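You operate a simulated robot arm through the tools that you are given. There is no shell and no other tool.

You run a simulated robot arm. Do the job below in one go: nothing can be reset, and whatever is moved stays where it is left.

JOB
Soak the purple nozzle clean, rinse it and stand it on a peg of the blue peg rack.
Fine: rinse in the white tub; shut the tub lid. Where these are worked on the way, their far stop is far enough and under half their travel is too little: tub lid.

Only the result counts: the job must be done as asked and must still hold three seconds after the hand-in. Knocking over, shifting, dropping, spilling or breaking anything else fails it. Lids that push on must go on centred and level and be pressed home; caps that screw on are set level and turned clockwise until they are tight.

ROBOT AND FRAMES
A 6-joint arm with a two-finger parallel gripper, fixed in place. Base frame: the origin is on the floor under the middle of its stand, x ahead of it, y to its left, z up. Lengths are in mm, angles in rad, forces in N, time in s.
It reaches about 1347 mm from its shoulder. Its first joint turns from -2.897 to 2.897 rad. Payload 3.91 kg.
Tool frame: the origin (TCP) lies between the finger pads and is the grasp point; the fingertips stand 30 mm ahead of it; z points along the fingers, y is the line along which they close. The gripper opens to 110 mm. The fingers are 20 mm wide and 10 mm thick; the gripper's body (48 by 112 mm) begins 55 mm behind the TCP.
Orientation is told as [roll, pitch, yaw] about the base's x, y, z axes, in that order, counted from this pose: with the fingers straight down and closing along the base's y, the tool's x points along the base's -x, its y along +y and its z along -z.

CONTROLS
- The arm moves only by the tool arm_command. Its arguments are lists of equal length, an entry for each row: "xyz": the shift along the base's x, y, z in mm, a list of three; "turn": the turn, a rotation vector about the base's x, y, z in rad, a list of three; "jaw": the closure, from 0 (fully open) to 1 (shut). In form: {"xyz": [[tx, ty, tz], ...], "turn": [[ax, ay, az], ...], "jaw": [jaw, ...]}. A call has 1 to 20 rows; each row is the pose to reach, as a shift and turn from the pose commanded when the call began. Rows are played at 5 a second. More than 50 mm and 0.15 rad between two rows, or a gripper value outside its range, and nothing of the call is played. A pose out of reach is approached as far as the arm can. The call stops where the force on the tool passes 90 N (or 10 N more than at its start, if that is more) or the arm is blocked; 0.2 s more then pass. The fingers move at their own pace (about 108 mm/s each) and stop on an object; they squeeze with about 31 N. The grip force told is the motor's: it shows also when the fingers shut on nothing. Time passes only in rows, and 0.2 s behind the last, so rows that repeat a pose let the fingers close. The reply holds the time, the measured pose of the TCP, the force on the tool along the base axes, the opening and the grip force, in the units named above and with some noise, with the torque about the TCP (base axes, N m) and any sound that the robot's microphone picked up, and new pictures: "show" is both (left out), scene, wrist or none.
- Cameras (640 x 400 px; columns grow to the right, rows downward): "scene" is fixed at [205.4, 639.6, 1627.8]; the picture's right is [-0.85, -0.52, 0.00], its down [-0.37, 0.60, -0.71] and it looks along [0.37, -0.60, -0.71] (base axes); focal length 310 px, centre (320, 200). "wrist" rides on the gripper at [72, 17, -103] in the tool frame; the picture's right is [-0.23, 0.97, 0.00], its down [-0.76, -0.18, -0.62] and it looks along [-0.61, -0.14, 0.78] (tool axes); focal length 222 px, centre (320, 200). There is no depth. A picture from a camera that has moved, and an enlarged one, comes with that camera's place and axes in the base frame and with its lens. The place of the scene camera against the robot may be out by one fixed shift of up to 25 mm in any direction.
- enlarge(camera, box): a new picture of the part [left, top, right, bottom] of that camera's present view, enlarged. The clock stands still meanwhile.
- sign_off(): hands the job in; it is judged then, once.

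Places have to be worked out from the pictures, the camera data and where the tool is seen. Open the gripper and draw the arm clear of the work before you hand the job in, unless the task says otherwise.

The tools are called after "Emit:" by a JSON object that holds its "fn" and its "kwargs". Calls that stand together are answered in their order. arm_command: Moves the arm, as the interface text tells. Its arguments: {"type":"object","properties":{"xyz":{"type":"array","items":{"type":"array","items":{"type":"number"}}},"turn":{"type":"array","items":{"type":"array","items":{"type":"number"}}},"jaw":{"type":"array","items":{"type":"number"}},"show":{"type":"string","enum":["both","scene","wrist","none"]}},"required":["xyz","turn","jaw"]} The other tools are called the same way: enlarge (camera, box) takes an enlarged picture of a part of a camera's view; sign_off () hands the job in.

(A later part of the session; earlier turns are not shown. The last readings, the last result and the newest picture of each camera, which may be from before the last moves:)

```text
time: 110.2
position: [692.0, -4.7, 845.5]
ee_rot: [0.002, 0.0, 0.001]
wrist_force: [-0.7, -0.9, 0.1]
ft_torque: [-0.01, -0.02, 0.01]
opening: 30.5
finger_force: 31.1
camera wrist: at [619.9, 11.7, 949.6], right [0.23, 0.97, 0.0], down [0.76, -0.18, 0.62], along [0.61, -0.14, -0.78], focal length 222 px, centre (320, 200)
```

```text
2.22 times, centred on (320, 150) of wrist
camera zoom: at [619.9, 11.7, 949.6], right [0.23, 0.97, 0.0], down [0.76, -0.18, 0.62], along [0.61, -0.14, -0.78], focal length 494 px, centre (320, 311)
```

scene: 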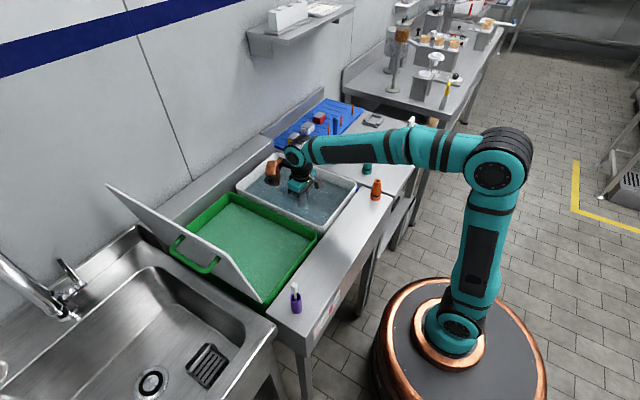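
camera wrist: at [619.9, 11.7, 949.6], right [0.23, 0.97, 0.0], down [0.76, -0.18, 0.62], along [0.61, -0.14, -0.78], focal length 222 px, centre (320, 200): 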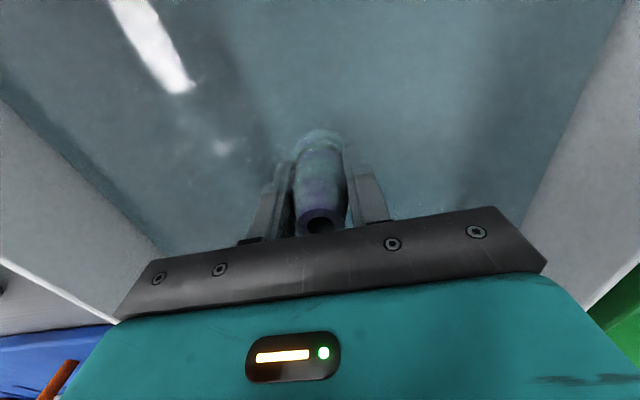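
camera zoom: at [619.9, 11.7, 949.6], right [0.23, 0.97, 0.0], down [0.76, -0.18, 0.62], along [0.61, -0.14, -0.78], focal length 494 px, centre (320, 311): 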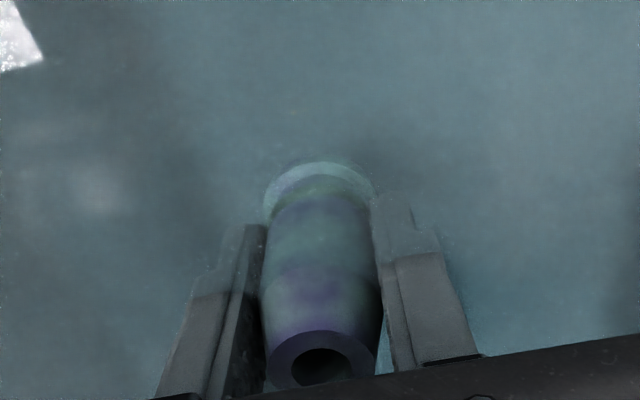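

Water reaches half the nozzle with no floor contact. I lower fully under and swish gently, then hold.

Emit:
{"fn": "arm_command", "kwargs": {"xyz": [[0, 0, -8], [0, 0, -16], [0, 0, -24], [0, 0, -33], [0, 0, -33], [0, 8, -33], [0, 0, -33], [0, -8, -33], [0, 0, -33], [0, 8, -33], [0, 0, -33], [0, -8, -33], [0, 0, -33], [0, 0, -33], [0, 0, -33], [0, 0, -33], [0, 0, -33], [0, 0, -33], [0, 0, -33], [0, 0, -33]], "turn": [[0, 0, 0], [0, 0, 0], [0, 0, 0], [0, 0, 0], [0, 0, 0], [0, 0, 0], [0, 0, 0], [0, 0, 0], [0, 0, 0], [0, 0, 0], [0, 0, 0], [0, 0, 0], [0, 0, 0], [0, 0, 0], [0, 0, 0], [0, 0, 0], [0, 0, 0], [0, 0, 0], [0, 0, 0], [0, 0, 0]], "jaw": [1, 1, 1, 1, 1, 1, 1, 1, 1, 1, 1, 1, 1, 1, 1, 1, 1, 1, 1, 1], "show": "wrist"}}

Emit:
{"fn": "enlarge", "kwargs": {"camera": "wrist", "box": [200, 60, 440, 240]}}

Emit:
{"fn": "arm_command", "kwargs": {"xyz": [[0, 0, 20], [0, 0, 50], [0, 0, 80], [0, 0, 113], [0, 0, 113]], "turn": [[0, 0, 0], [0, 0, 0], [0, 0, 0], [0, 0, 0], [0, 0, 0]], "jaw": [1, 1, 1, 1, 1], "show": "both"}}

Emit:
{"fn": "enlarge", "kwargs": {"camera": "wrist", "box": [200, 60, 440, 240]}}

Emit:
{"fn": "enlarge", "kwargs": {"camera": "scene", "box": [270, 160, 330, 210]}}

```text
time: 114.3
position: [691.2, -7.8, 810.4]
ee_rot: [0.002, 0.0, -0.001]
wrist_force: [-0.6, 1.1, -0.9]
ft_torque: [0.05, -0.03, 0.01]
opening: 30.4
finger_force: 31.3
camera wrist: at [619.0, 10.6, 915.2], right [0.23, 0.97, 0.0], down [0.76, -0.18, 0.62], along [0.61, -0.14, -0.78], focal length 222 px, centre (320, 200)
```

wrist: 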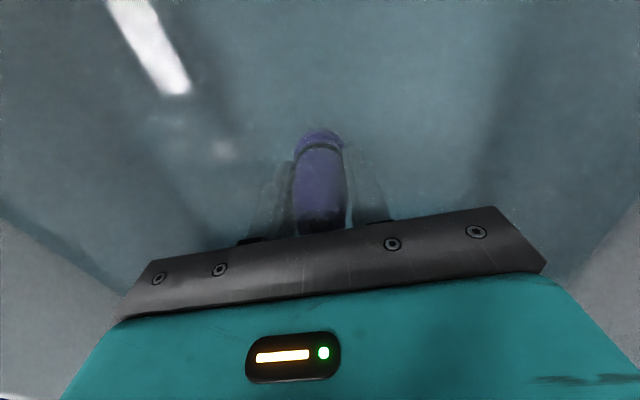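

```text
2.22 times, centred on (320, 150) of wrist
camera zoom: at [619.0, 10.6, 915.2], right [0.23, 0.97, 0.0], down [0.76, -0.18, 0.62], along [0.61, -0.14, -0.78], focal length 494 px, centre (320, 311)
```

zoom: 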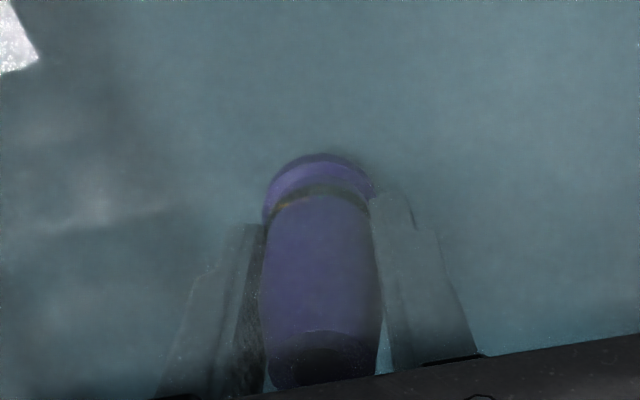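

```text
time: 115.5
position: [686.8, -3.5, 926.9]
ee_rot: [0.001, 0.0, 0.001]
wrist_force: [0.1, 0.0, -0.8]
ft_torque: [-0.02, 0.01, 0.01]
opening: 30.6
finger_force: 31.3
camera wrist: at [615.8, 14.1, 1031.2], right [0.23, 0.97, 0.0], down [0.76, -0.18, 0.62], along [0.61, -0.14, -0.78], focal length 222 px, centre (320, 200)
```

scene: 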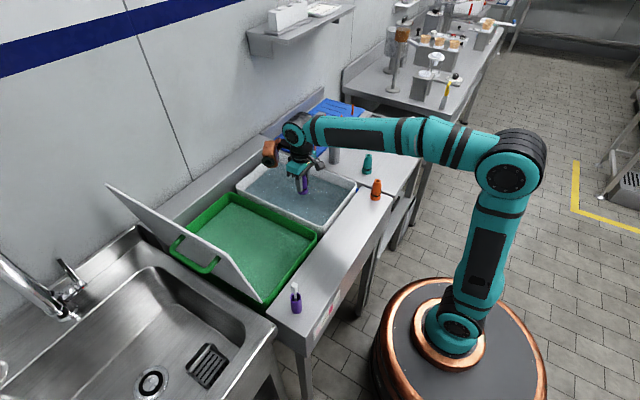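
wrist: 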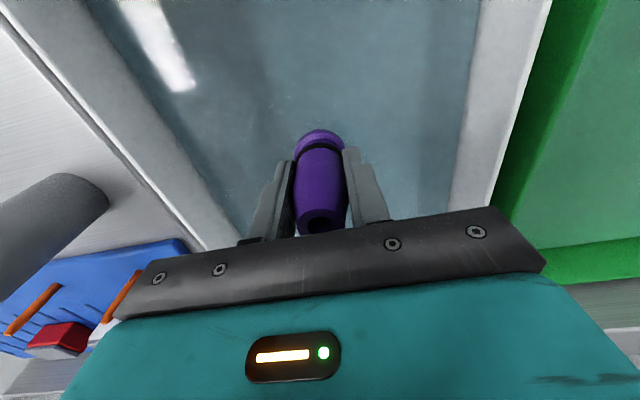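

```text
2.22 times, centred on (320, 150) of wrist
camera zoom: at [615.8, 14.1, 1031.2], right [0.23, 0.97, 0.0], down [0.76, -0.18, 0.62], along [0.61, -0.14, -0.78], focal length 494 px, centre (320, 311)
```

zoom: 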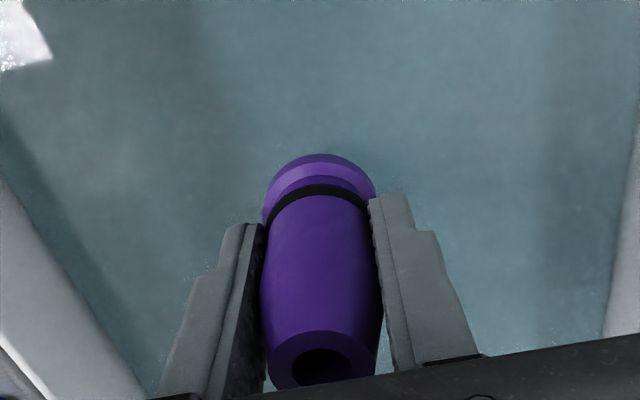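

```text
8.00 times, centred on (300, 185) of scene
camera zoom: at [205.4, 639.6, 1627.8], right [-0.85, -0.52, 0.0], down [-0.37, 0.6, -0.71], along [0.37, -0.6, -0.71], focal length 2481 px, centre (480, 320)
```

zoom: 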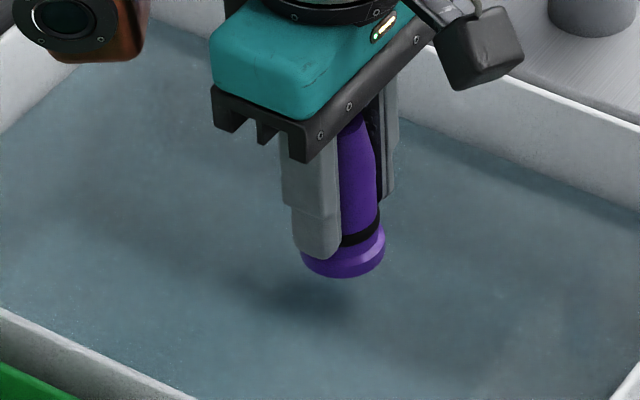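

The nozzle is clean: bright purple with its black ring visible. Now I measure precisely how it sits in the fingers before going to the peg rack.

Emit:
{"fn": "enlarge", "kwargs": {"camera": "wrist", "box": [260, 120, 380, 240]}}

Emit:
{"fn": "enlarge", "kwargs": {"camera": "scene", "box": [286, 166, 322, 198]}}

```text
3.33 times, centred on (320, 180) of wrist
camera zoom: at [615.8, 14.1, 1031.2], right [0.23, 0.97, 0.0], down [0.76, -0.18, 0.62], along [0.61, -0.14, -0.78], focal length 740 px, centre (320, 267)
```

zoom: 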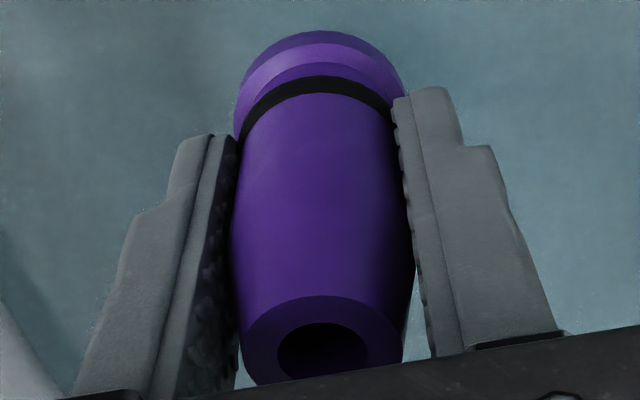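

```text
12.50 times, centred on (304, 182) of scene
camera zoom: at [205.4, 639.6, 1627.8], right [-0.85, -0.52, 0.0], down [-0.37, 0.6, -0.71], along [0.37, -0.6, -0.71], focal length 3877 px, centre (520, 425)
```

zoom: 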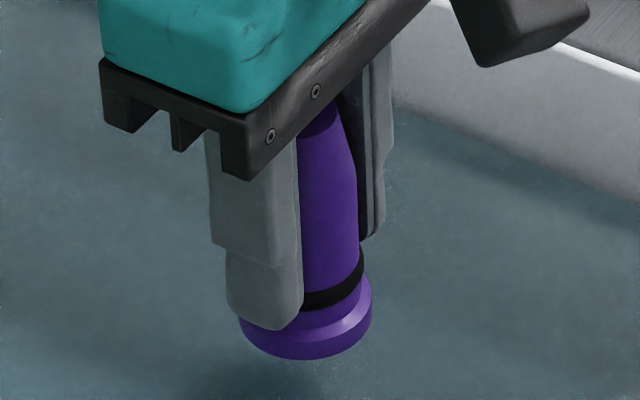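

Its axis is within ~2–3 mm of the TCP in x; I'll check alignment visually at the peg. The pegs are near x≈775 with the third at y≈−441, clear of the brush cup. I lift high and move to a viewing spot beside peg 3.

Emit:
{"fn": "arm_command", "kwargs": {"xyz": [[0, 0, 45], [0, 0, 90], [0, 0, 135], [0, 0, 180], [5, -20, 220], [15, -60, 225], [25, -105, 225], [35, -150, 225], [45, -195, 225], [55, -240, 225], [65, -285, 225], [75, -330, 225], [85, -375, 225], [95, -420, 225], [100, -455, 210], [100, -470, 176], [100, -470, 176]], "turn": [[0, 0, 0], [0, 0, 0], [0, 0, 0], [0, 0, 0], [0, 0, 0], [0, 0, 0], [0, 0, 0], [0, 0, 0], [0, 0, 0], [0, 0, 0], [0, 0, 0], [0, 0, 0], [0, 0, 0], [0, 0, 0], [0, 0, 0], [0, 0, 0], [0, 0, 0]], "jaw": [1, 1, 1, 1, 1, 1, 1, 1, 1, 1, 1, 1, 1, 1, 1, 1, 1]}}

Emit:
{"fn": "enlarge", "kwargs": {"camera": "wrist", "box": [240, 20, 440, 150]}}

Emit:
{"fn": "enlarge", "kwargs": {"camera": "scene", "box": [270, 60, 400, 160]}}

```text
time: 117.6
position: [733.7, -197.1, 1149.6]
ee_rot: [0.006, 0.005, 0.016]
wrist_force: [-19.9, 33.3, -6.1]
ft_torque: [-5.31, -2.41, 3.9]
opening: 30.8
finger_force: 31.1
stopped in row 10: the force on the tool passed its limit at 106 N (the readings are from after the stop); the commanded pose is now the measured one
camera wrist: at [662.7, -180.7, 1253.9], right [0.21, 0.98, 0.0], down [0.77, -0.17, 0.62], along [0.61, -0.13, -0.78], focal length 222 px, centre (320, 200)
```

scene: 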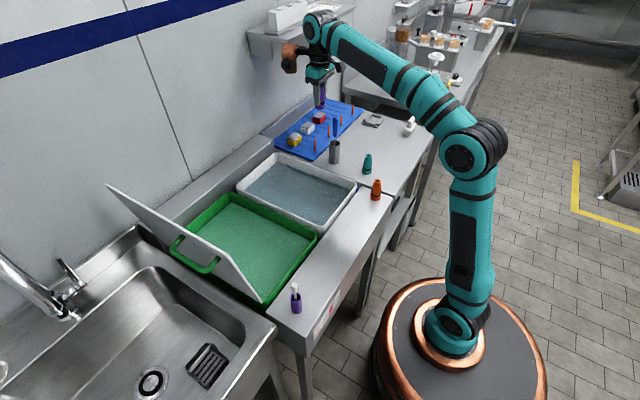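
wrist: 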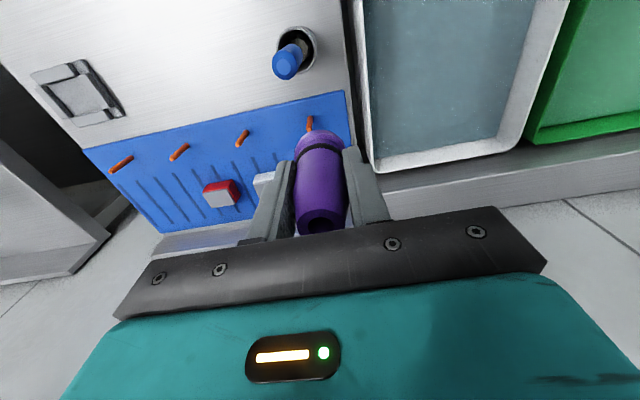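

```text
3.08 times, centred on (340, 85) of wrist
camera zoom: at [662.7, -180.7, 1253.9], right [0.21, 0.98, 0.0], down [0.77, -0.17, 0.62], along [0.61, -0.13, -0.78], focal length 684 px, centre (258, 554)
```

zoom: 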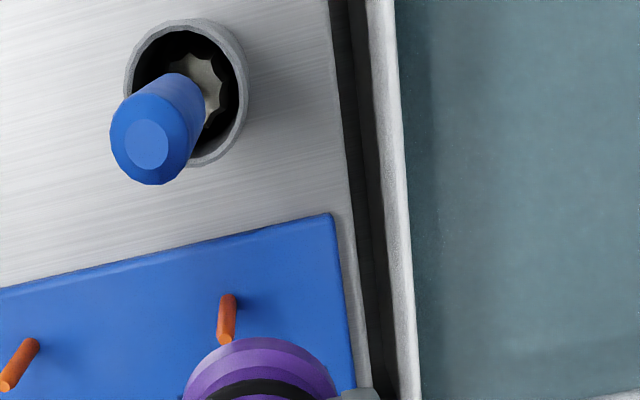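

```text
4.00 times, centred on (335, 110) of scene
camera zoom: at [205.4, 639.6, 1627.8], right [-0.85, -0.52, 0.0], down [-0.37, 0.6, -0.71], along [0.37, -0.6, -0.71], focal length 1241 px, centre (260, 560)
```

zoom: 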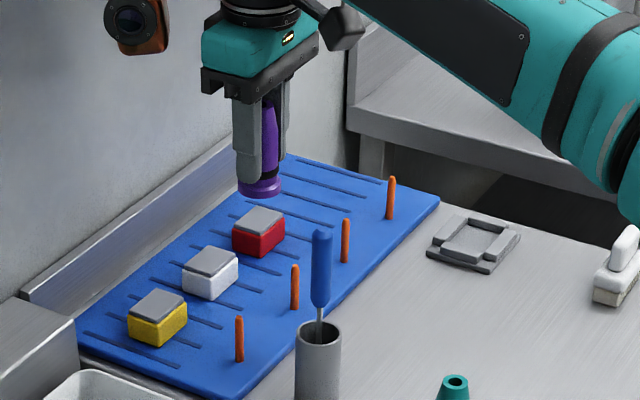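

The wrist bumped something at about z 1350 — the wall shelf, I think. I look closely before backing off.

Emit:
{"fn": "enlarge", "kwargs": {"camera": "scene", "box": [230, 0, 390, 110]}}

Emit:
{"fn": "enlarge", "kwargs": {"camera": "scene", "box": [270, 10, 350, 60]}}

```text
3.64 times, centred on (310, 55) of scene
camera zoom: at [205.4, 639.6, 1627.8], right [-0.85, -0.52, 0.0], down [-0.37, 0.6, -0.71], along [0.37, -0.6, -0.71], focal length 1128 px, centre (356, 727)
```

zoom: 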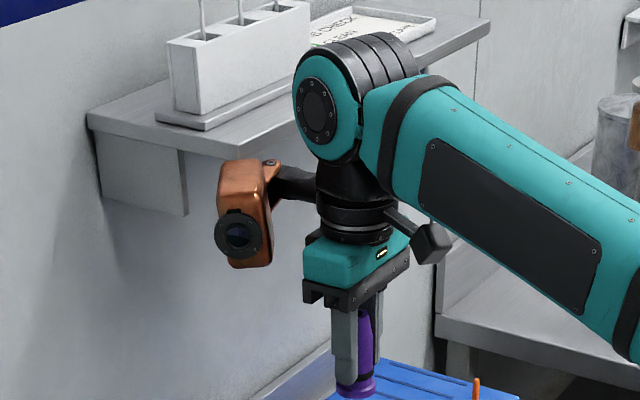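

```text
8.00 times, centred on (310, 35) of scene
camera zoom: at [205.4, 639.6, 1627.8], right [-0.85, -0.52, 0.0], down [-0.37, 0.6, -0.71], along [0.37, -0.6, -0.71], focal length 2481 px, centre (400, 1520)
```

zoom: 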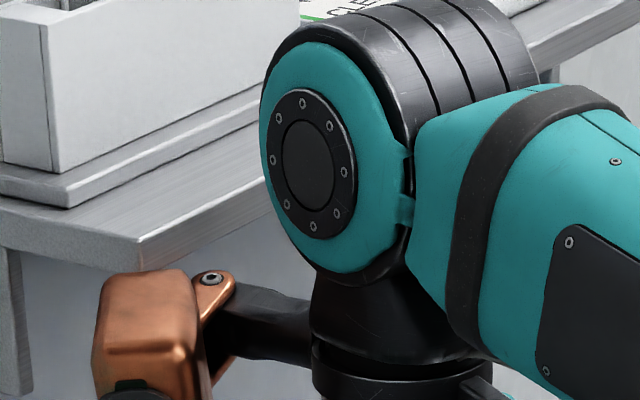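

The copper-coloured side unit touched the edge of the wall shelf (front ≈ x 855, z ≈ 1300); the things on it look unmoved. I back straight away from the wall and stay lower and nearer the robot from here on.

Emit:
{"fn": "arm_command", "kwargs": {"xyz": [[-10, 4, 0], [-30, 8, 0], [-60, 14, -2], [-95, 20, -10], [-130, 25, -30], [-130, 25, -50]], "turn": [[0, 0, 0], [-0.003, -0.003, -0.008], [-0.006, -0.005, -0.016], [-0.006, -0.005, -0.016], [-0.006, -0.005, -0.016], [-0.006, -0.005, -0.016]], "jaw": [1, 1, 1, 1, 1, 1]}}

Emit:
{"fn": "enlarge", "kwargs": {"camera": "scene", "box": [230, 0, 390, 110]}}

Emit:
{"fn": "enlarge", "kwargs": {"camera": "wrist", "box": [200, 60, 440, 240]}}

```text
time: 119.0
position: [605.2, -173.9, 1096.7]
ee_rot: [-0.001, 0.0, -0.005]
wrist_force: [0.3, -1.3, -0.9]
ft_torque: [-0.01, -0.02, 0.05]
opening: 30.2
finger_force: 30.9
camera wrist: at [533.7, -156.6, 1201.4], right [0.23, 0.97, 0.0], down [0.76, -0.18, 0.62], along [0.61, -0.15, -0.78], focal length 222 px, centre (320, 200)
```

scene: 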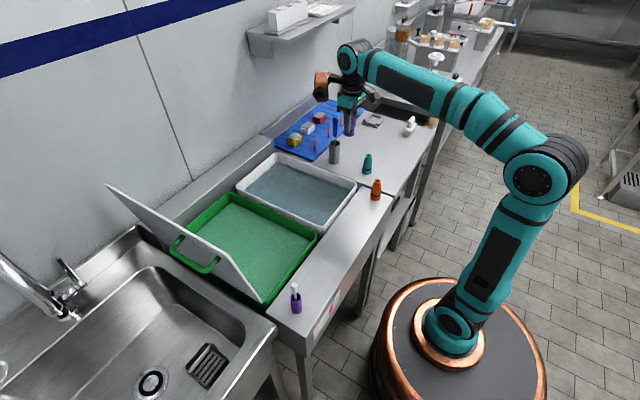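
wrist: 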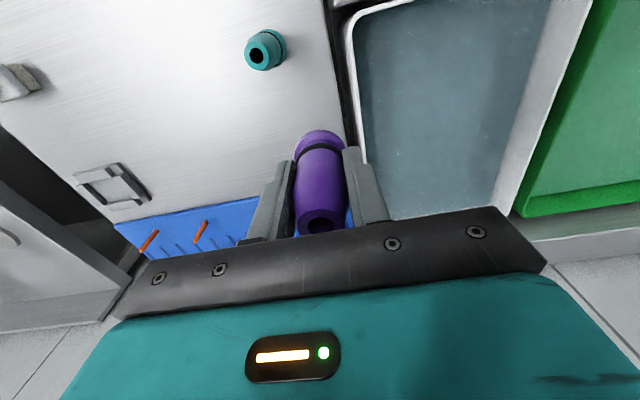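

```text
3.64 times, centred on (310, 55) of scene
camera zoom: at [205.4, 639.6, 1627.8], right [-0.85, -0.52, 0.0], down [-0.37, 0.6, -0.71], along [0.37, -0.6, -0.71], focal length 1128 px, centre (356, 727)
```

zoom: 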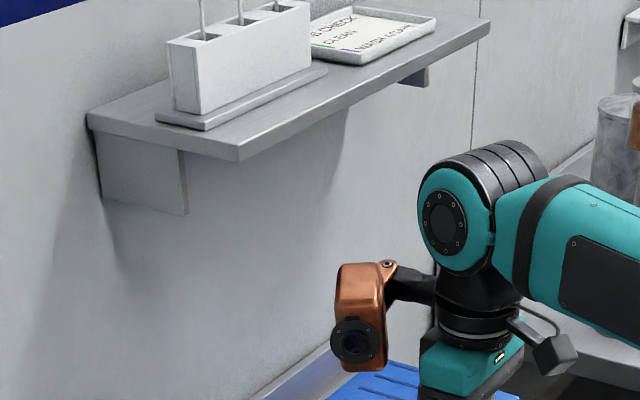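

```text
2.22 times, centred on (320, 150) of wrist
camera zoom: at [533.7, -156.6, 1201.4], right [0.23, 0.97, 0.0], down [0.76, -0.18, 0.62], along [0.61, -0.15, -0.78], focal length 494 px, centre (320, 311)
```

zoom: 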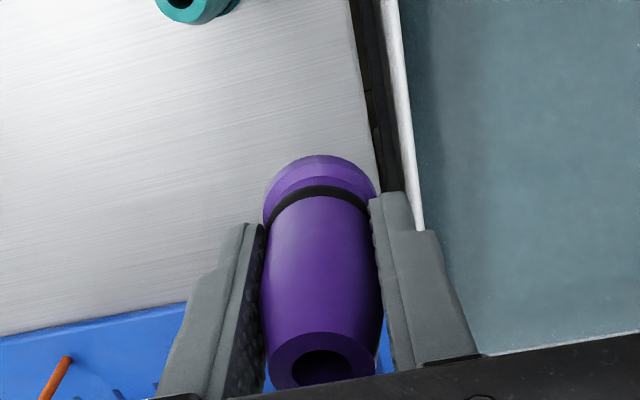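

The shelf and its items are undisturbed. There's a card on it; I read it since it mentions CLEAN / WASH AGAIN.

Emit:
{"fn": "enlarge", "kwargs": {"camera": "scene", "box": [300, 0, 345, 25]}}

Emit:
{"fn": "enlarge", "kwargs": {"camera": "scene", "box": [260, -10, 320, 45]}}

Emit:
{"fn": "enlarge", "kwargs": {"camera": "scene", "box": [335, 110, 365, 145]}}

```text
14.22 times, centred on (322, 12) of scene
camera zoom: at [205.4, 639.6, 1627.8], right [-0.85, -0.52, 0.0], down [-0.37, 0.6, -0.71], along [0.37, -0.6, -0.71], focal length 4411 px, centre (284, 2867)
```

zoom: 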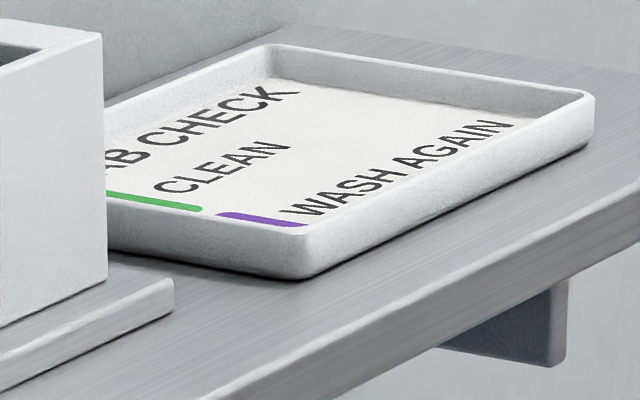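

```text
refused: -10 is not a number from 0 to 400
```

```text
11.43 times, centred on (350, 128) of scene
camera zoom: at [205.4, 639.6, 1627.8], right [-0.85, -0.52, 0.0], down [-0.37, 0.6, -0.71], along [0.37, -0.6, -0.71], focal length 3545 px, centre (-23, 1029)
```

zoom: 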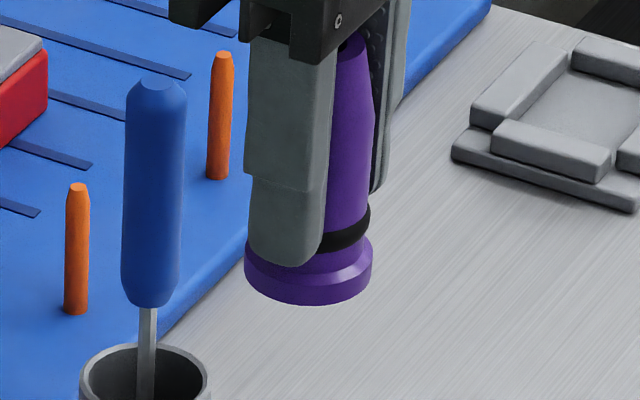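

The card is only a swab-check legend, not part of this job; the nozzle is uniformly clean purple. I now go round the brush cup on the robot side, staying below shelf height, to view peg 3.

Emit:
{"fn": "arm_command", "kwargs": {"xyz": [[0, -40, -5], [0, -85, -10], [0, -130, -15], [0, -175, -20], [0, -220, -28], [0, -260, -36], [10, -290, -45], [45, -305, -52], [85, -311, -58], [125, -317, -58], [165, -317, -58], [165, -317, -58]], "turn": [[0, 0, 0.002], [0, 0, 0.005], [0, 0, 0.005], [0, 0, 0.005], [0, 0, 0.005], [0, 0, 0.005], [0, 0, 0.005], [0, 0, 0.005], [0, 0, 0.005], [0, 0, 0.005], [0, 0, 0.005], [0, 0, 0.005]], "jaw": [1, 1, 1, 1, 1, 1, 1, 1, 1, 1, 1, 1]}}

Emit:
{"fn": "enlarge", "kwargs": {"camera": "wrist", "box": [260, 60, 460, 200]}}

Emit:
{"fn": "enlarge", "kwargs": {"camera": "scene", "box": [310, 70, 390, 130]}}

```text
time: 121.6
position: [771.0, -495.1, 1041.1]
ee_rot: [-0.001, 0.0, 0.0]
wrist_force: [-0.5, -0.3, -0.2]
ft_torque: [0.04, 0.01, 0.02]
opening: 30.6
finger_force: 30.8
camera wrist: at [699.4, -477.1, 1143.8], right [0.23, 0.97, 0.0], down [0.76, -0.18, 0.62], along [0.61, -0.14, -0.78], focal length 222 px, centre (320, 200)
```

scene: 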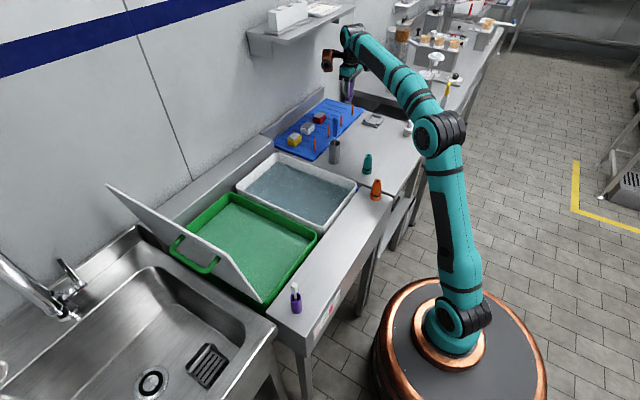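
wrist: 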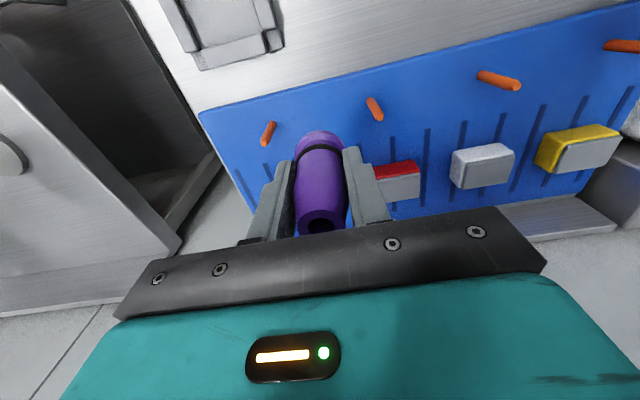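

```text
2.86 times, centred on (360, 130) of wrist
camera zoom: at [699.4, -477.1, 1143.8], right [0.23, 0.97, 0.0], down [0.76, -0.18, 0.62], along [0.61, -0.14, -0.78], focal length 635 px, centre (206, 400)
```

zoom: 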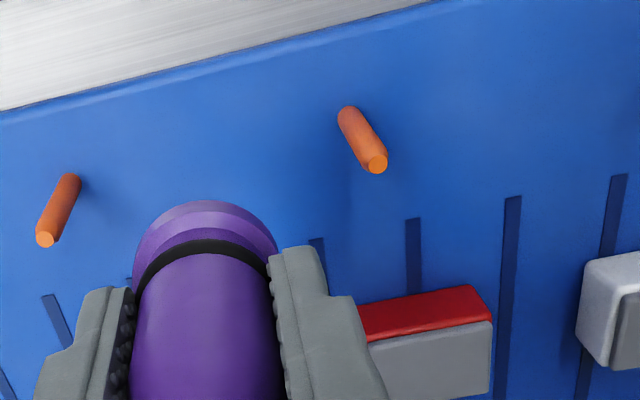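

```text
6.67 times, centred on (350, 100) of scene
camera zoom: at [205.4, 639.6, 1627.8], right [-0.85, -0.52, 0.0], down [-0.37, 0.6, -0.71], along [0.37, -0.6, -0.71], focal length 2068 px, centre (120, 867)
```

zoom: 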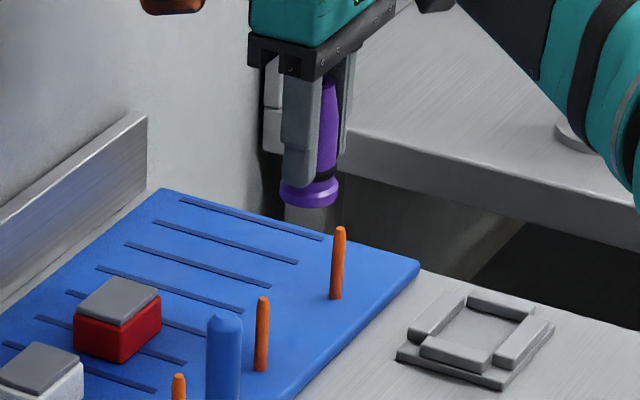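

To pin down the tool's true pose after that stop, I take several readings while holding still.

Emit:
{"fn": "arm_command", "kwargs": {"xyz": [[0, 0, 0]], "turn": [[0, 0, 0]], "jaw": [1], "show": "none"}}

Emit:
{"fn": "arm_command", "kwargs": {"xyz": [[0, 0, 0]], "turn": [[0, 0, 0]], "jaw": [1], "show": "none"}}

Emit:
{"fn": "arm_command", "kwargs": {"xyz": [[0, 0, 0]], "turn": [[0, 0, 0]], "jaw": [1], "show": "none"}}

Emit:
{"fn": "arm_command", "kwargs": {"xyz": [[0, 0, 0]], "turn": [[0, 0, 0]], "jaw": [1], "show": "none"}}

Emit:
{"fn": "arm_command", "kwargs": {"xyz": [[0, 0, 0]], "turn": [[0, 0, 0]], "jaw": [1], "show": "none"}}

Emit:
{"fn": "enlarge", "kwargs": {"camera": "wrist", "box": [340, 80, 420, 140]}}

```text
time: 122.0
position: [771.9, -494.0, 1039.2]
ee_rot: [-0.002, 0.0, 0.003]
wrist_force: [0.5, -0.2, -0.5]
ft_torque: [-0.01, -0.01, -0.02]
opening: 30.7
finger_force: 31.2
```

```text
time: 122.4
position: [771.9, -493.6, 1040.1]
ee_rot: [0.001, 0.0, 0.002]
wrist_force: [-0.1, 0.8, -0.5]
ft_torque: [0.01, -0.03, 0.0]
opening: 30.6
finger_force: 31.1
```

```text
time: 122.8
position: [770.0, -495.1, 1039.4]
ee_rot: [-0.001, -0.001, 0.003]
wrist_force: [-0.4, -0.4, -0.5]
ft_torque: [-0.01, 0.04, 0.0]
opening: 30.8
finger_force: 31.0
```

```text
time: 123.2
position: [770.9, -493.5, 1039.8]
ee_rot: [-0.002, 0.0, 0.001]
wrist_force: [-1.2, -0.3, -0.6]
ft_torque: [0.02, 0.0, -0.03]
opening: 30.9
finger_force: 30.7
```

```text
time: 123.6
position: [770.9, -493.9, 1039.1]
ee_rot: [-0.003, 0.0, 0.002]
wrist_force: [0.3, 0.5, -0.6]
ft_torque: [0.0, 0.02, 0.0]
opening: 30.7
finger_force: 30.9
```

```text
6.67 times, centred on (380, 110) of wrist
camera zoom: at [699.0, -476.9, 1144.0], right [0.23, 0.97, 0.0], down [0.76, -0.18, 0.62], along [0.61, -0.14, -0.78], focal length 1481 px, centre (-80, 800)
```

zoom: 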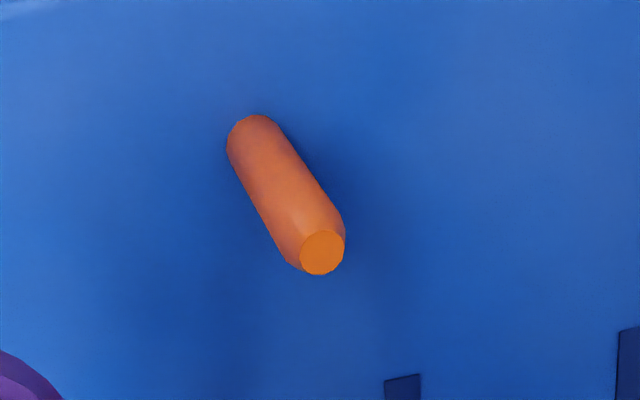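

Averaged pose: TCP (771.1, −494.2, 1039.8). That puts peg 3 at about (776.5, −440.2), tip z≈942, peg Ø≈9 mm. I move the nozzle over it, base ~20 mm above the tip, and check alignment from both cameras.

Emit:
{"fn": "arm_command", "kwargs": {"xyz": [[1, 15, 0], [3, 35, 0], [5.2, 54, 0], [5.2, 54, -15], [5.2, 54, -30], [5.2, 54, -30], [5.2, 54, -30]], "turn": [[0, 0, -0.001], [0, 0, -0.002], [0, 0, -0.002], [0, 0, -0.002], [0, 0, -0.002], [0, 0, -0.002], [0, 0, -0.002]], "jaw": [1, 1, 1, 1, 1, 1, 1]}}

Emit:
{"fn": "enlarge", "kwargs": {"camera": "scene", "box": [325, 95, 361, 127]}}

Emit:
{"fn": "enlarge", "kwargs": {"camera": "wrist", "box": [270, 100, 370, 180]}}

```text
time: 125.2
position: [777.8, -440.0, 1010.8]
ee_rot: [-0.002, 0.001, 0.0]
wrist_force: [0.0, 0.4, -0.7]
ft_torque: [0.04, 0.0, -0.03]
opening: 30.8
finger_force: 31.3
camera wrist: at [704.5, -423.2, 1114.3], right [0.23, 0.97, 0.0], down [0.76, -0.18, 0.62], along [0.61, -0.14, -0.78], focal length 222 px, centre (320, 200)
```

scene: 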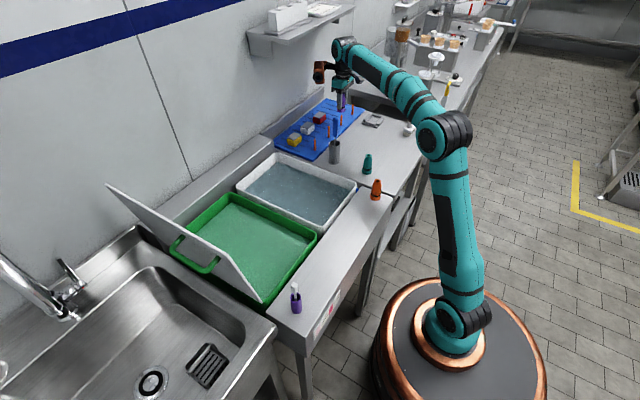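
wrist: 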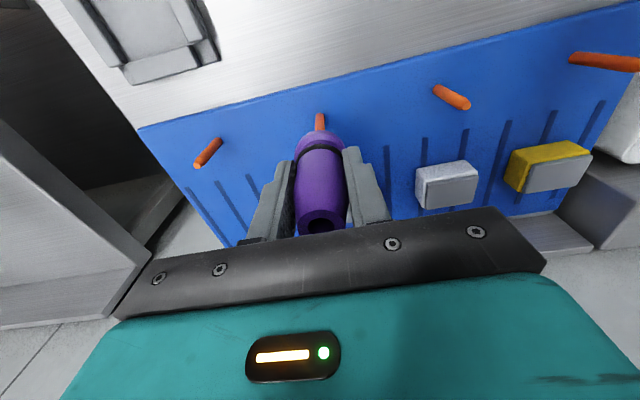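

```text
12.50 times, centred on (343, 111) of scene
camera zoom: at [205.4, 639.6, 1627.8], right [-0.85, -0.52, 0.0], down [-0.37, 0.6, -0.71], along [0.37, -0.6, -0.71], focal length 3877 px, centre (32, 1312)
```

zoom: 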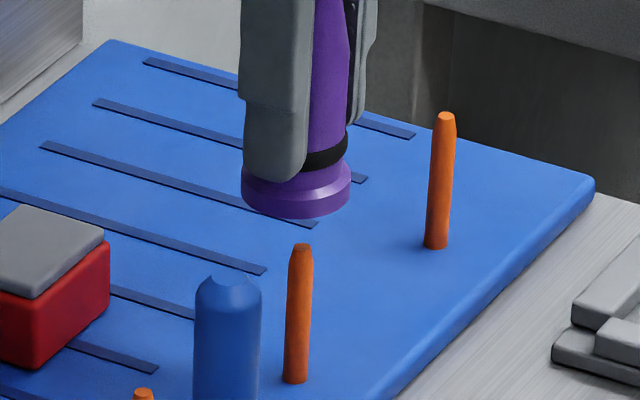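

```text
5.00 times, centred on (320, 140) of wrist
camera zoom: at [704.5, -423.2, 1114.3], right [0.23, 0.97, 0.0], down [0.76, -0.18, 0.62], along [0.61, -0.14, -0.78], focal length 1111 px, centre (320, 500)
```

zoom: 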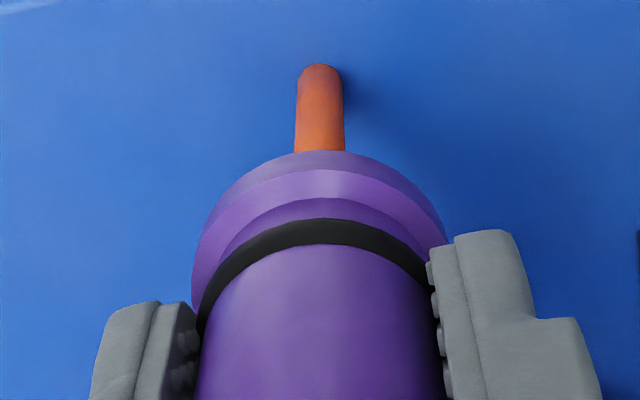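

The wrist view shows the peg and nozzle aligned laterally, while the scene view suggests the nozzle is ~3 mm too far in +x. I zoom the scene camera in further to measure this.

Emit:
{"fn": "enlarge", "kwargs": {"camera": "scene", "box": [334, 105, 354, 117]}}

Emit:
{"fn": "enlarge", "kwargs": {"camera": "scene", "box": [334, 112, 354, 127]}}

```text
16.00 times, centred on (344, 111) of scene
camera zoom: at [205.4, 639.6, 1627.8], right [-0.85, -0.52, 0.0], down [-0.37, 0.6, -0.71], along [0.37, -0.6, -0.71], focal length 4963 px, centre (-64, 1624)
```

zoom: 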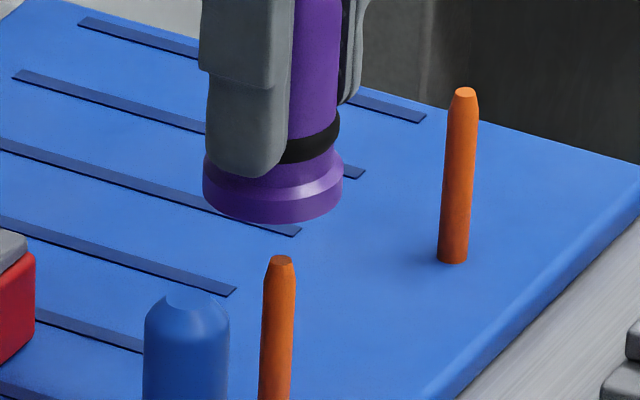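

```text
16.00 times, centred on (344, 120) of scene
camera zoom: at [205.4, 639.6, 1627.8], right [-0.85, -0.52, 0.0], down [-0.37, 0.6, -0.71], along [0.37, -0.6, -0.71], focal length 4963 px, centre (-64, 1488)
```

zoom: 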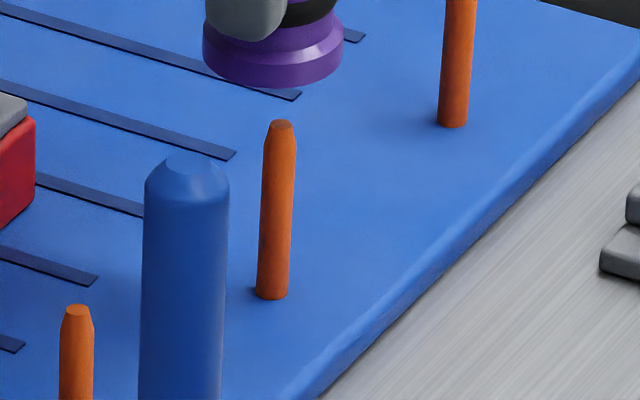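

Measured from the zooms: the nozzle axis is about 4.4 mm too far in +x and 1 mm too far in −y relative to the peg. I correct and lower until just above the tip, then re-check.

Emit:
{"fn": "arm_command", "kwargs": {"xyz": [[-2, 0.5, 0], [-4.4, 1, 0], [-4.4, 1, -5], [-4.4, 1, -10], [-4.4, 1, -10]], "turn": [[0, 0, 0], [0, 0, 0], [0, 0, 0], [0, 0, 0], [0, 0, 0]], "jaw": [1, 1, 1, 1, 1], "show": "none"}}

Emit:
{"fn": "enlarge", "kwargs": {"camera": "scene", "box": [334, 107, 354, 119]}}

Emit:
{"fn": "enlarge", "kwargs": {"camera": "wrist", "box": [270, 100, 370, 180]}}

```text
time: 126.4
position: [772.9, -437.4, 1000.0]
ee_rot: [-0.001, 0.001, -0.001]
wrist_force: [-0.6, -0.5, -0.9]
ft_torque: [-0.02, 0.02, 0.01]
opening: 30.8
finger_force: 31.1
```

```text
16.00 times, centred on (344, 113) of scene
camera zoom: at [205.4, 639.6, 1627.8], right [-0.85, -0.52, 0.0], down [-0.37, 0.6, -0.71], along [0.37, -0.6, -0.71], focal length 4963 px, centre (-64, 1592)
```

zoom: 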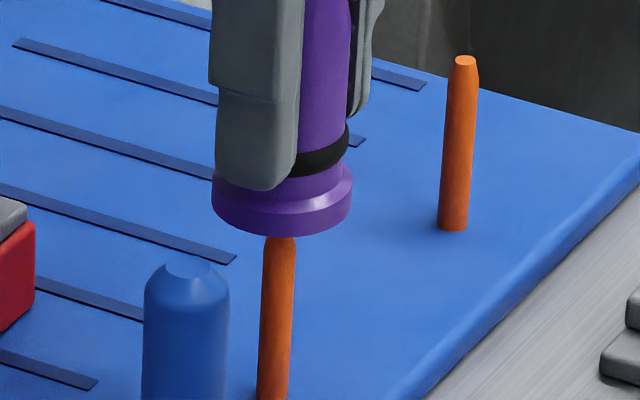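

```text
5.00 times, centred on (320, 140) of wrist
camera zoom: at [699.4, -420.0, 1104.0], right [0.23, 0.97, 0.0], down [0.76, -0.18, 0.62], along [0.61, -0.14, -0.78], focal length 1111 px, centre (320, 500)
```

zoom: 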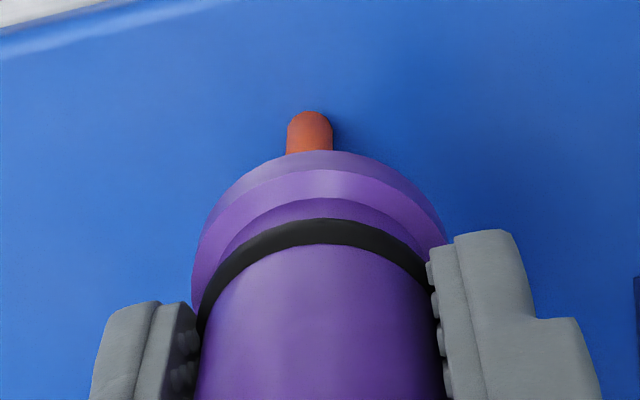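

The wrist view now shows a small lateral offset; I let the arm settle and re-measure before going on.

Emit:
{"fn": "arm_command", "kwargs": {"xyz": [[0, 0, 0], [0, 0, 0], [0, 0, 0], [0, 0, 0]], "turn": [[0, 0, 0], [0, 0, 0], [0, 0, 0], [0, 0, 0]], "jaw": [1, 1, 1, 1], "show": "none"}}

Emit:
{"fn": "enlarge", "kwargs": {"camera": "scene", "box": [334, 107, 354, 119]}}

Emit:
{"fn": "enlarge", "kwargs": {"camera": "scene", "box": [334, 112, 354, 127]}}

Emit:
{"fn": "enlarge", "kwargs": {"camera": "wrist", "box": [270, 100, 370, 180]}}

```text
time: 127.4
position: [770.9, -436.8, 999.7]
ee_rot: [-0.003, 0.0, -0.001]
wrist_force: [-0.4, -0.1, -0.3]
ft_torque: [0.01, -0.05, 0.01]
opening: 30.8
finger_force: 31.5
```

```text
16.00 times, centred on (344, 113) of scene
camera zoom: at [205.4, 639.6, 1627.8], right [-0.85, -0.52, 0.0], down [-0.37, 0.6, -0.71], along [0.37, -0.6, -0.71], focal length 4963 px, centre (-64, 1592)
```

zoom: 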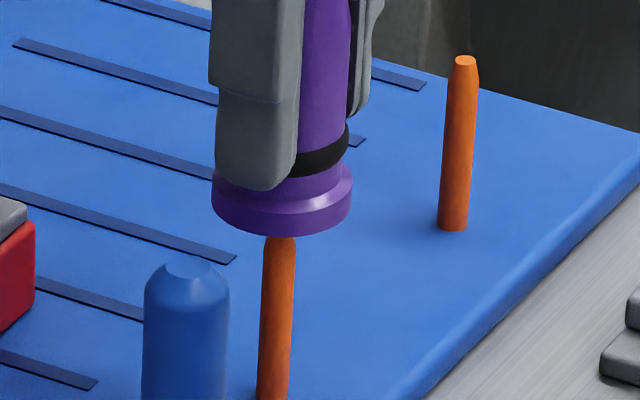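

```text
16.00 times, centred on (344, 120) of scene
camera zoom: at [205.4, 639.6, 1627.8], right [-0.85, -0.52, 0.0], down [-0.37, 0.6, -0.71], along [0.37, -0.6, -0.71], focal length 4963 px, centre (-64, 1488)
```

zoom: 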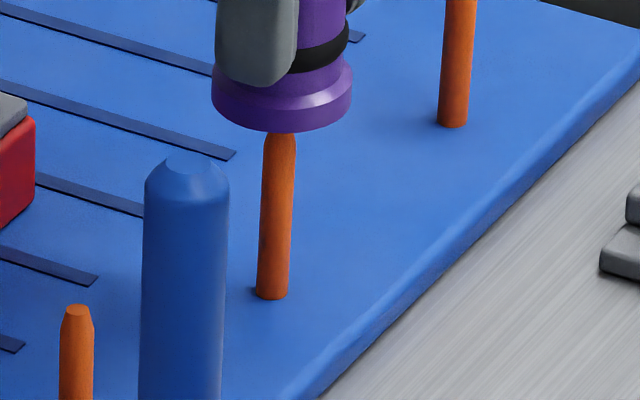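

```text
5.00 times, centred on (320, 140) of wrist
camera zoom: at [699.5, -420.1, 1104.0], right [0.23, 0.97, 0.0], down [0.76, -0.18, 0.62], along [0.61, -0.14, -0.78], focal length 1111 px, centre (320, 500)
```

zoom: 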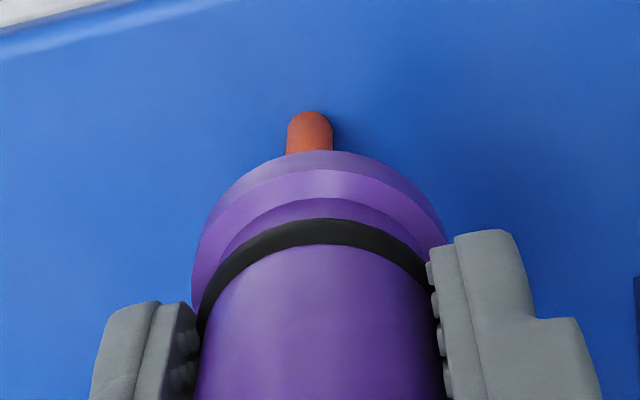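

Both views agree now: nozzle axis is off the peg by about (−1.2, +2.2) mm. I correct by (+1.2, −2.2) and look again.

Emit:
{"fn": "arm_command", "kwargs": {"xyz": [[0.6, -1.1, 0], [1.2, -2.2, 0], [1.2, -2.2, 0], [1.2, -2.2, 0]], "turn": [[0, 0, 0], [0, 0, 0], [0, 0, 0], [0, 0, 0]], "jaw": [1, 1, 1, 1], "show": "none"}}

Emit:
{"fn": "enlarge", "kwargs": {"camera": "scene", "box": [334, 107, 354, 119]}}

Emit:
{"fn": "enlarge", "kwargs": {"camera": "wrist", "box": [270, 100, 370, 180]}}

```text
time: 128.4
position: [773.0, -439.6, 1000.1]
ee_rot: [-0.001, 0.0, 0.0]
wrist_force: [-1.0, -0.5, -1.1]
ft_torque: [0.01, 0.0, -0.02]
opening: 30.5
finger_force: 30.8
```

```text
16.00 times, centred on (344, 113) of scene
camera zoom: at [205.4, 639.6, 1627.8], right [-0.85, -0.52, 0.0], down [-0.37, 0.6, -0.71], along [0.37, -0.6, -0.71], focal length 4963 px, centre (-64, 1592)
```

zoom: 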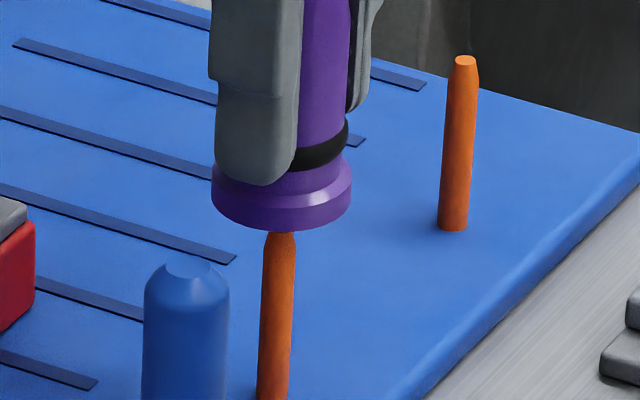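

```text
5.00 times, centred on (320, 140) of wrist
camera zoom: at [700.7, -422.0, 1104.3], right [0.23, 0.97, 0.0], down [0.76, -0.18, 0.62], along [0.61, -0.14, -0.78], focal length 1111 px, centre (320, 500)
```

zoom: 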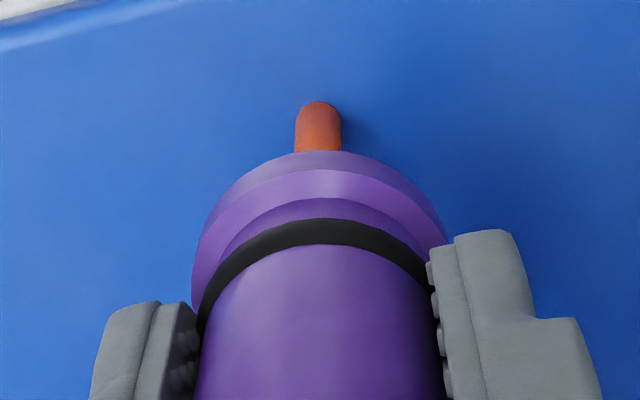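

Alignment is within about half a millimetre in both views. I lower 22 mm so the peg tip enters the nozzle's base, watching the forces.

Emit:
{"fn": "arm_command", "kwargs": {"xyz": [[-0.2, -0.2, -4], [-0.3, -0.2, -9], [-0.3, -0.2, -14], [-0.3, -0.2, -18], [-0.3, -0.2, -22]], "turn": [[0, 0, 0], [0, 0, 0], [0, 0, 0], [0, 0, 0], [0, 0, 0]], "jaw": [1, 1, 1, 1, 1], "show": "none"}}

Emit:
{"fn": "enlarge", "kwargs": {"camera": "scene", "box": [334, 110, 354, 122]}}

Emit:
{"fn": "enlarge", "kwargs": {"camera": "wrist", "box": [270, 100, 370, 180]}}

```text
time: 129.6
position: [772.9, -439.1, 977.5]
ee_rot: [-0.002, 0.0, 0.0]
wrist_force: [0.0, 0.6, -1.0]
ft_torque: [0.0, -0.02, 0.01]
opening: 30.7
finger_force: 31.2
```

```text
16.00 times, centred on (344, 116) of scene
camera zoom: at [205.4, 639.6, 1627.8], right [-0.85, -0.52, 0.0], down [-0.37, 0.6, -0.71], along [0.37, -0.6, -0.71], focal length 4963 px, centre (-64, 1544)
```

zoom: 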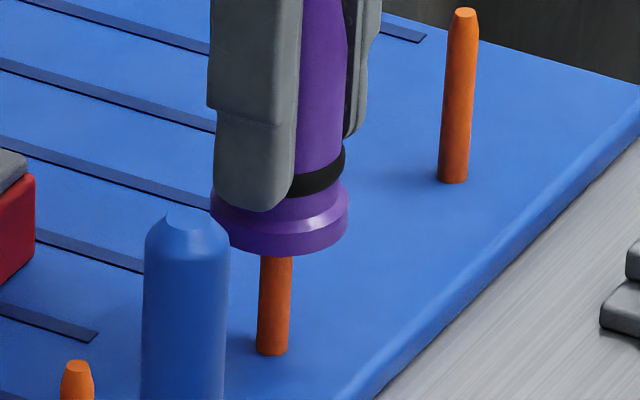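

```text
5.00 times, centred on (320, 140) of wrist
camera zoom: at [700.6, -422.9, 1082.1], right [0.23, 0.97, 0.0], down [0.76, -0.18, 0.62], along [0.61, -0.14, -0.78], focal length 1111 px, centre (320, 500)
```

zoom: 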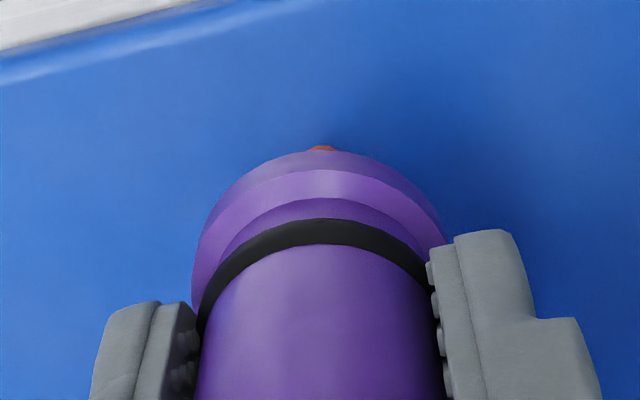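

The peg tip is inside with no contact force, and the base is ~37 mm above the board. I continue down 30 mm.

Emit:
{"fn": "arm_command", "kwargs": {"xyz": [[0, 0, -6], [0, 0, -12], [0, 0, -18], [0, 0, -24], [0, 0, -30]], "turn": [[0, 0, 0], [0, 0, 0], [0, 0, 0], [0, 0, 0], [0, 0, 0]], "jaw": [1, 1, 1, 1, 1], "show": "none"}}

Emit:
{"fn": "enlarge", "kwargs": {"camera": "scene", "box": [334, 112, 354, 124]}}

```text
time: 130.8
position: [773.2, -439.9, 946.8]
ee_rot: [-0.001, -0.001, 0.002]
wrist_force: [0.2, 0.4, -0.5]
ft_torque: [0.0, 0.02, -0.02]
opening: 30.4
finger_force: 31.1
```

```text
16.00 times, centred on (344, 118) of scene
camera zoom: at [205.4, 639.6, 1627.8], right [-0.85, -0.52, 0.0], down [-0.37, 0.6, -0.71], along [0.37, -0.6, -0.71], focal length 4963 px, centre (-64, 1512)
```

zoom: 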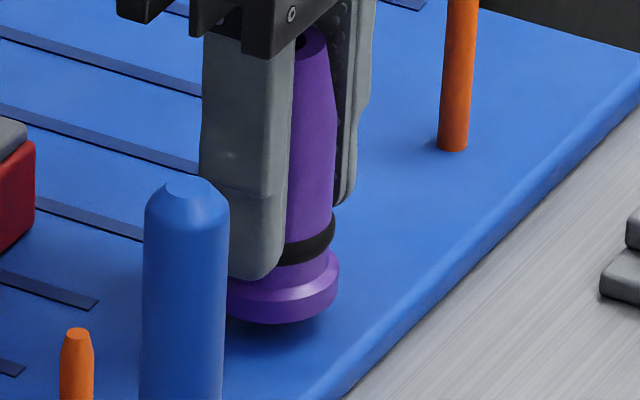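

Still free of contact, about 7 mm to go. I lower in fine steps until it rests on the board.

Emit:
{"fn": "arm_command", "kwargs": {"xyz": [[0, 0, -2], [0, 0, -4], [0, 0, -5.5], [0, 0, -6.5], [0, 0, -7.2]], "turn": [[0, 0, 0], [0, 0, 0], [0, 0, 0], [0, 0, 0], [0, 0, 0]], "jaw": [1, 1, 1, 1, 1], "show": "none"}}

Emit:
{"fn": "enlarge", "kwargs": {"camera": "scene", "box": [334, 112, 354, 124]}}

```text
time: 132.0
position: [771.9, -438.8, 940.7]
ee_rot: [-0.003, 0.0, 0.001]
wrist_force: [-0.2, 0.4, 0.1]
ft_torque: [0.0, 0.01, -0.02]
opening: 30.5
finger_force: 31.2
```

```text
16.00 times, centred on (344, 118) of scene
camera zoom: at [205.4, 639.6, 1627.8], right [-0.85, -0.52, 0.0], down [-0.37, 0.6, -0.71], along [0.37, -0.6, -0.71], focal length 4963 px, centre (-64, 1512)
```

zoom: 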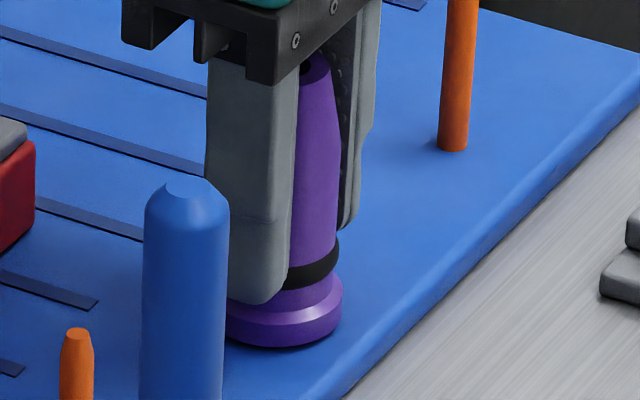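

It appears seated. I press down another millimetre or two to confirm contact by force.

Emit:
{"fn": "arm_command", "kwargs": {"xyz": [[0, 0, -0.8], [0, 0, -1.6], [0, 0, -1.6]], "turn": [[0, 0, 0], [0, 0, 0], [0, 0, 0]], "jaw": [1, 1, 1], "show": "none"}}

```text
time: 132.8
position: [771.5, -439.8, 938.6]
ee_rot: [-0.001, 0.001, -0.001]
wrist_force: [-0.5, -0.6, -1.1]
ft_torque: [-0.01, 0.0, 0.01]
opening: 30.7
finger_force: 30.6
```

No contact force yet; I go down a bit more.

Emit:
{"fn": "arm_command", "kwargs": {"xyz": [[0, 0, -0.7], [0, 0, -1.4], [0, 0, -2], [0, 0, -2]], "turn": [[0, 0, 0], [0, 0, 0], [0, 0, 0], [0, 0, 0]], "jaw": [1, 1, 1, 1], "show": "none"}}

Emit:
{"fn": "enlarge", "kwargs": {"camera": "scene", "box": [334, 112, 354, 124]}}

```text
time: 133.8
position: [771.9, -439.7, 938.2]
ee_rot: [-0.004, -0.004, -0.001]
wrist_force: [4.5, -4.9, 23.9]
ft_torque: [0.01, -0.08, -0.02]
opening: 30.9
finger_force: 30.3
```

```text
16.00 times, centred on (344, 118) of scene
camera zoom: at [205.4, 639.6, 1627.8], right [-0.85, -0.52, 0.0], down [-0.37, 0.6, -0.71], along [0.37, -0.6, -0.71], focal length 4963 px, centre (-64, 1512)
```

zoom: 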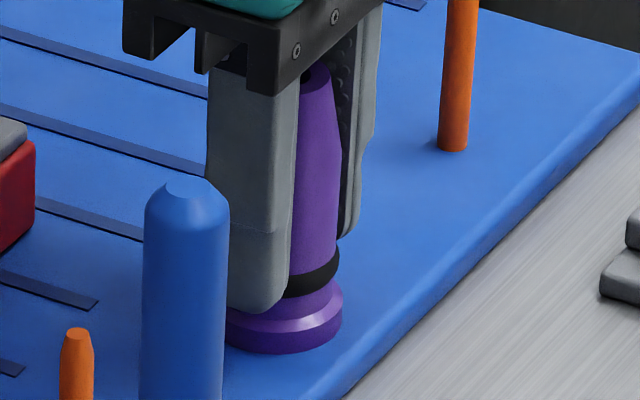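

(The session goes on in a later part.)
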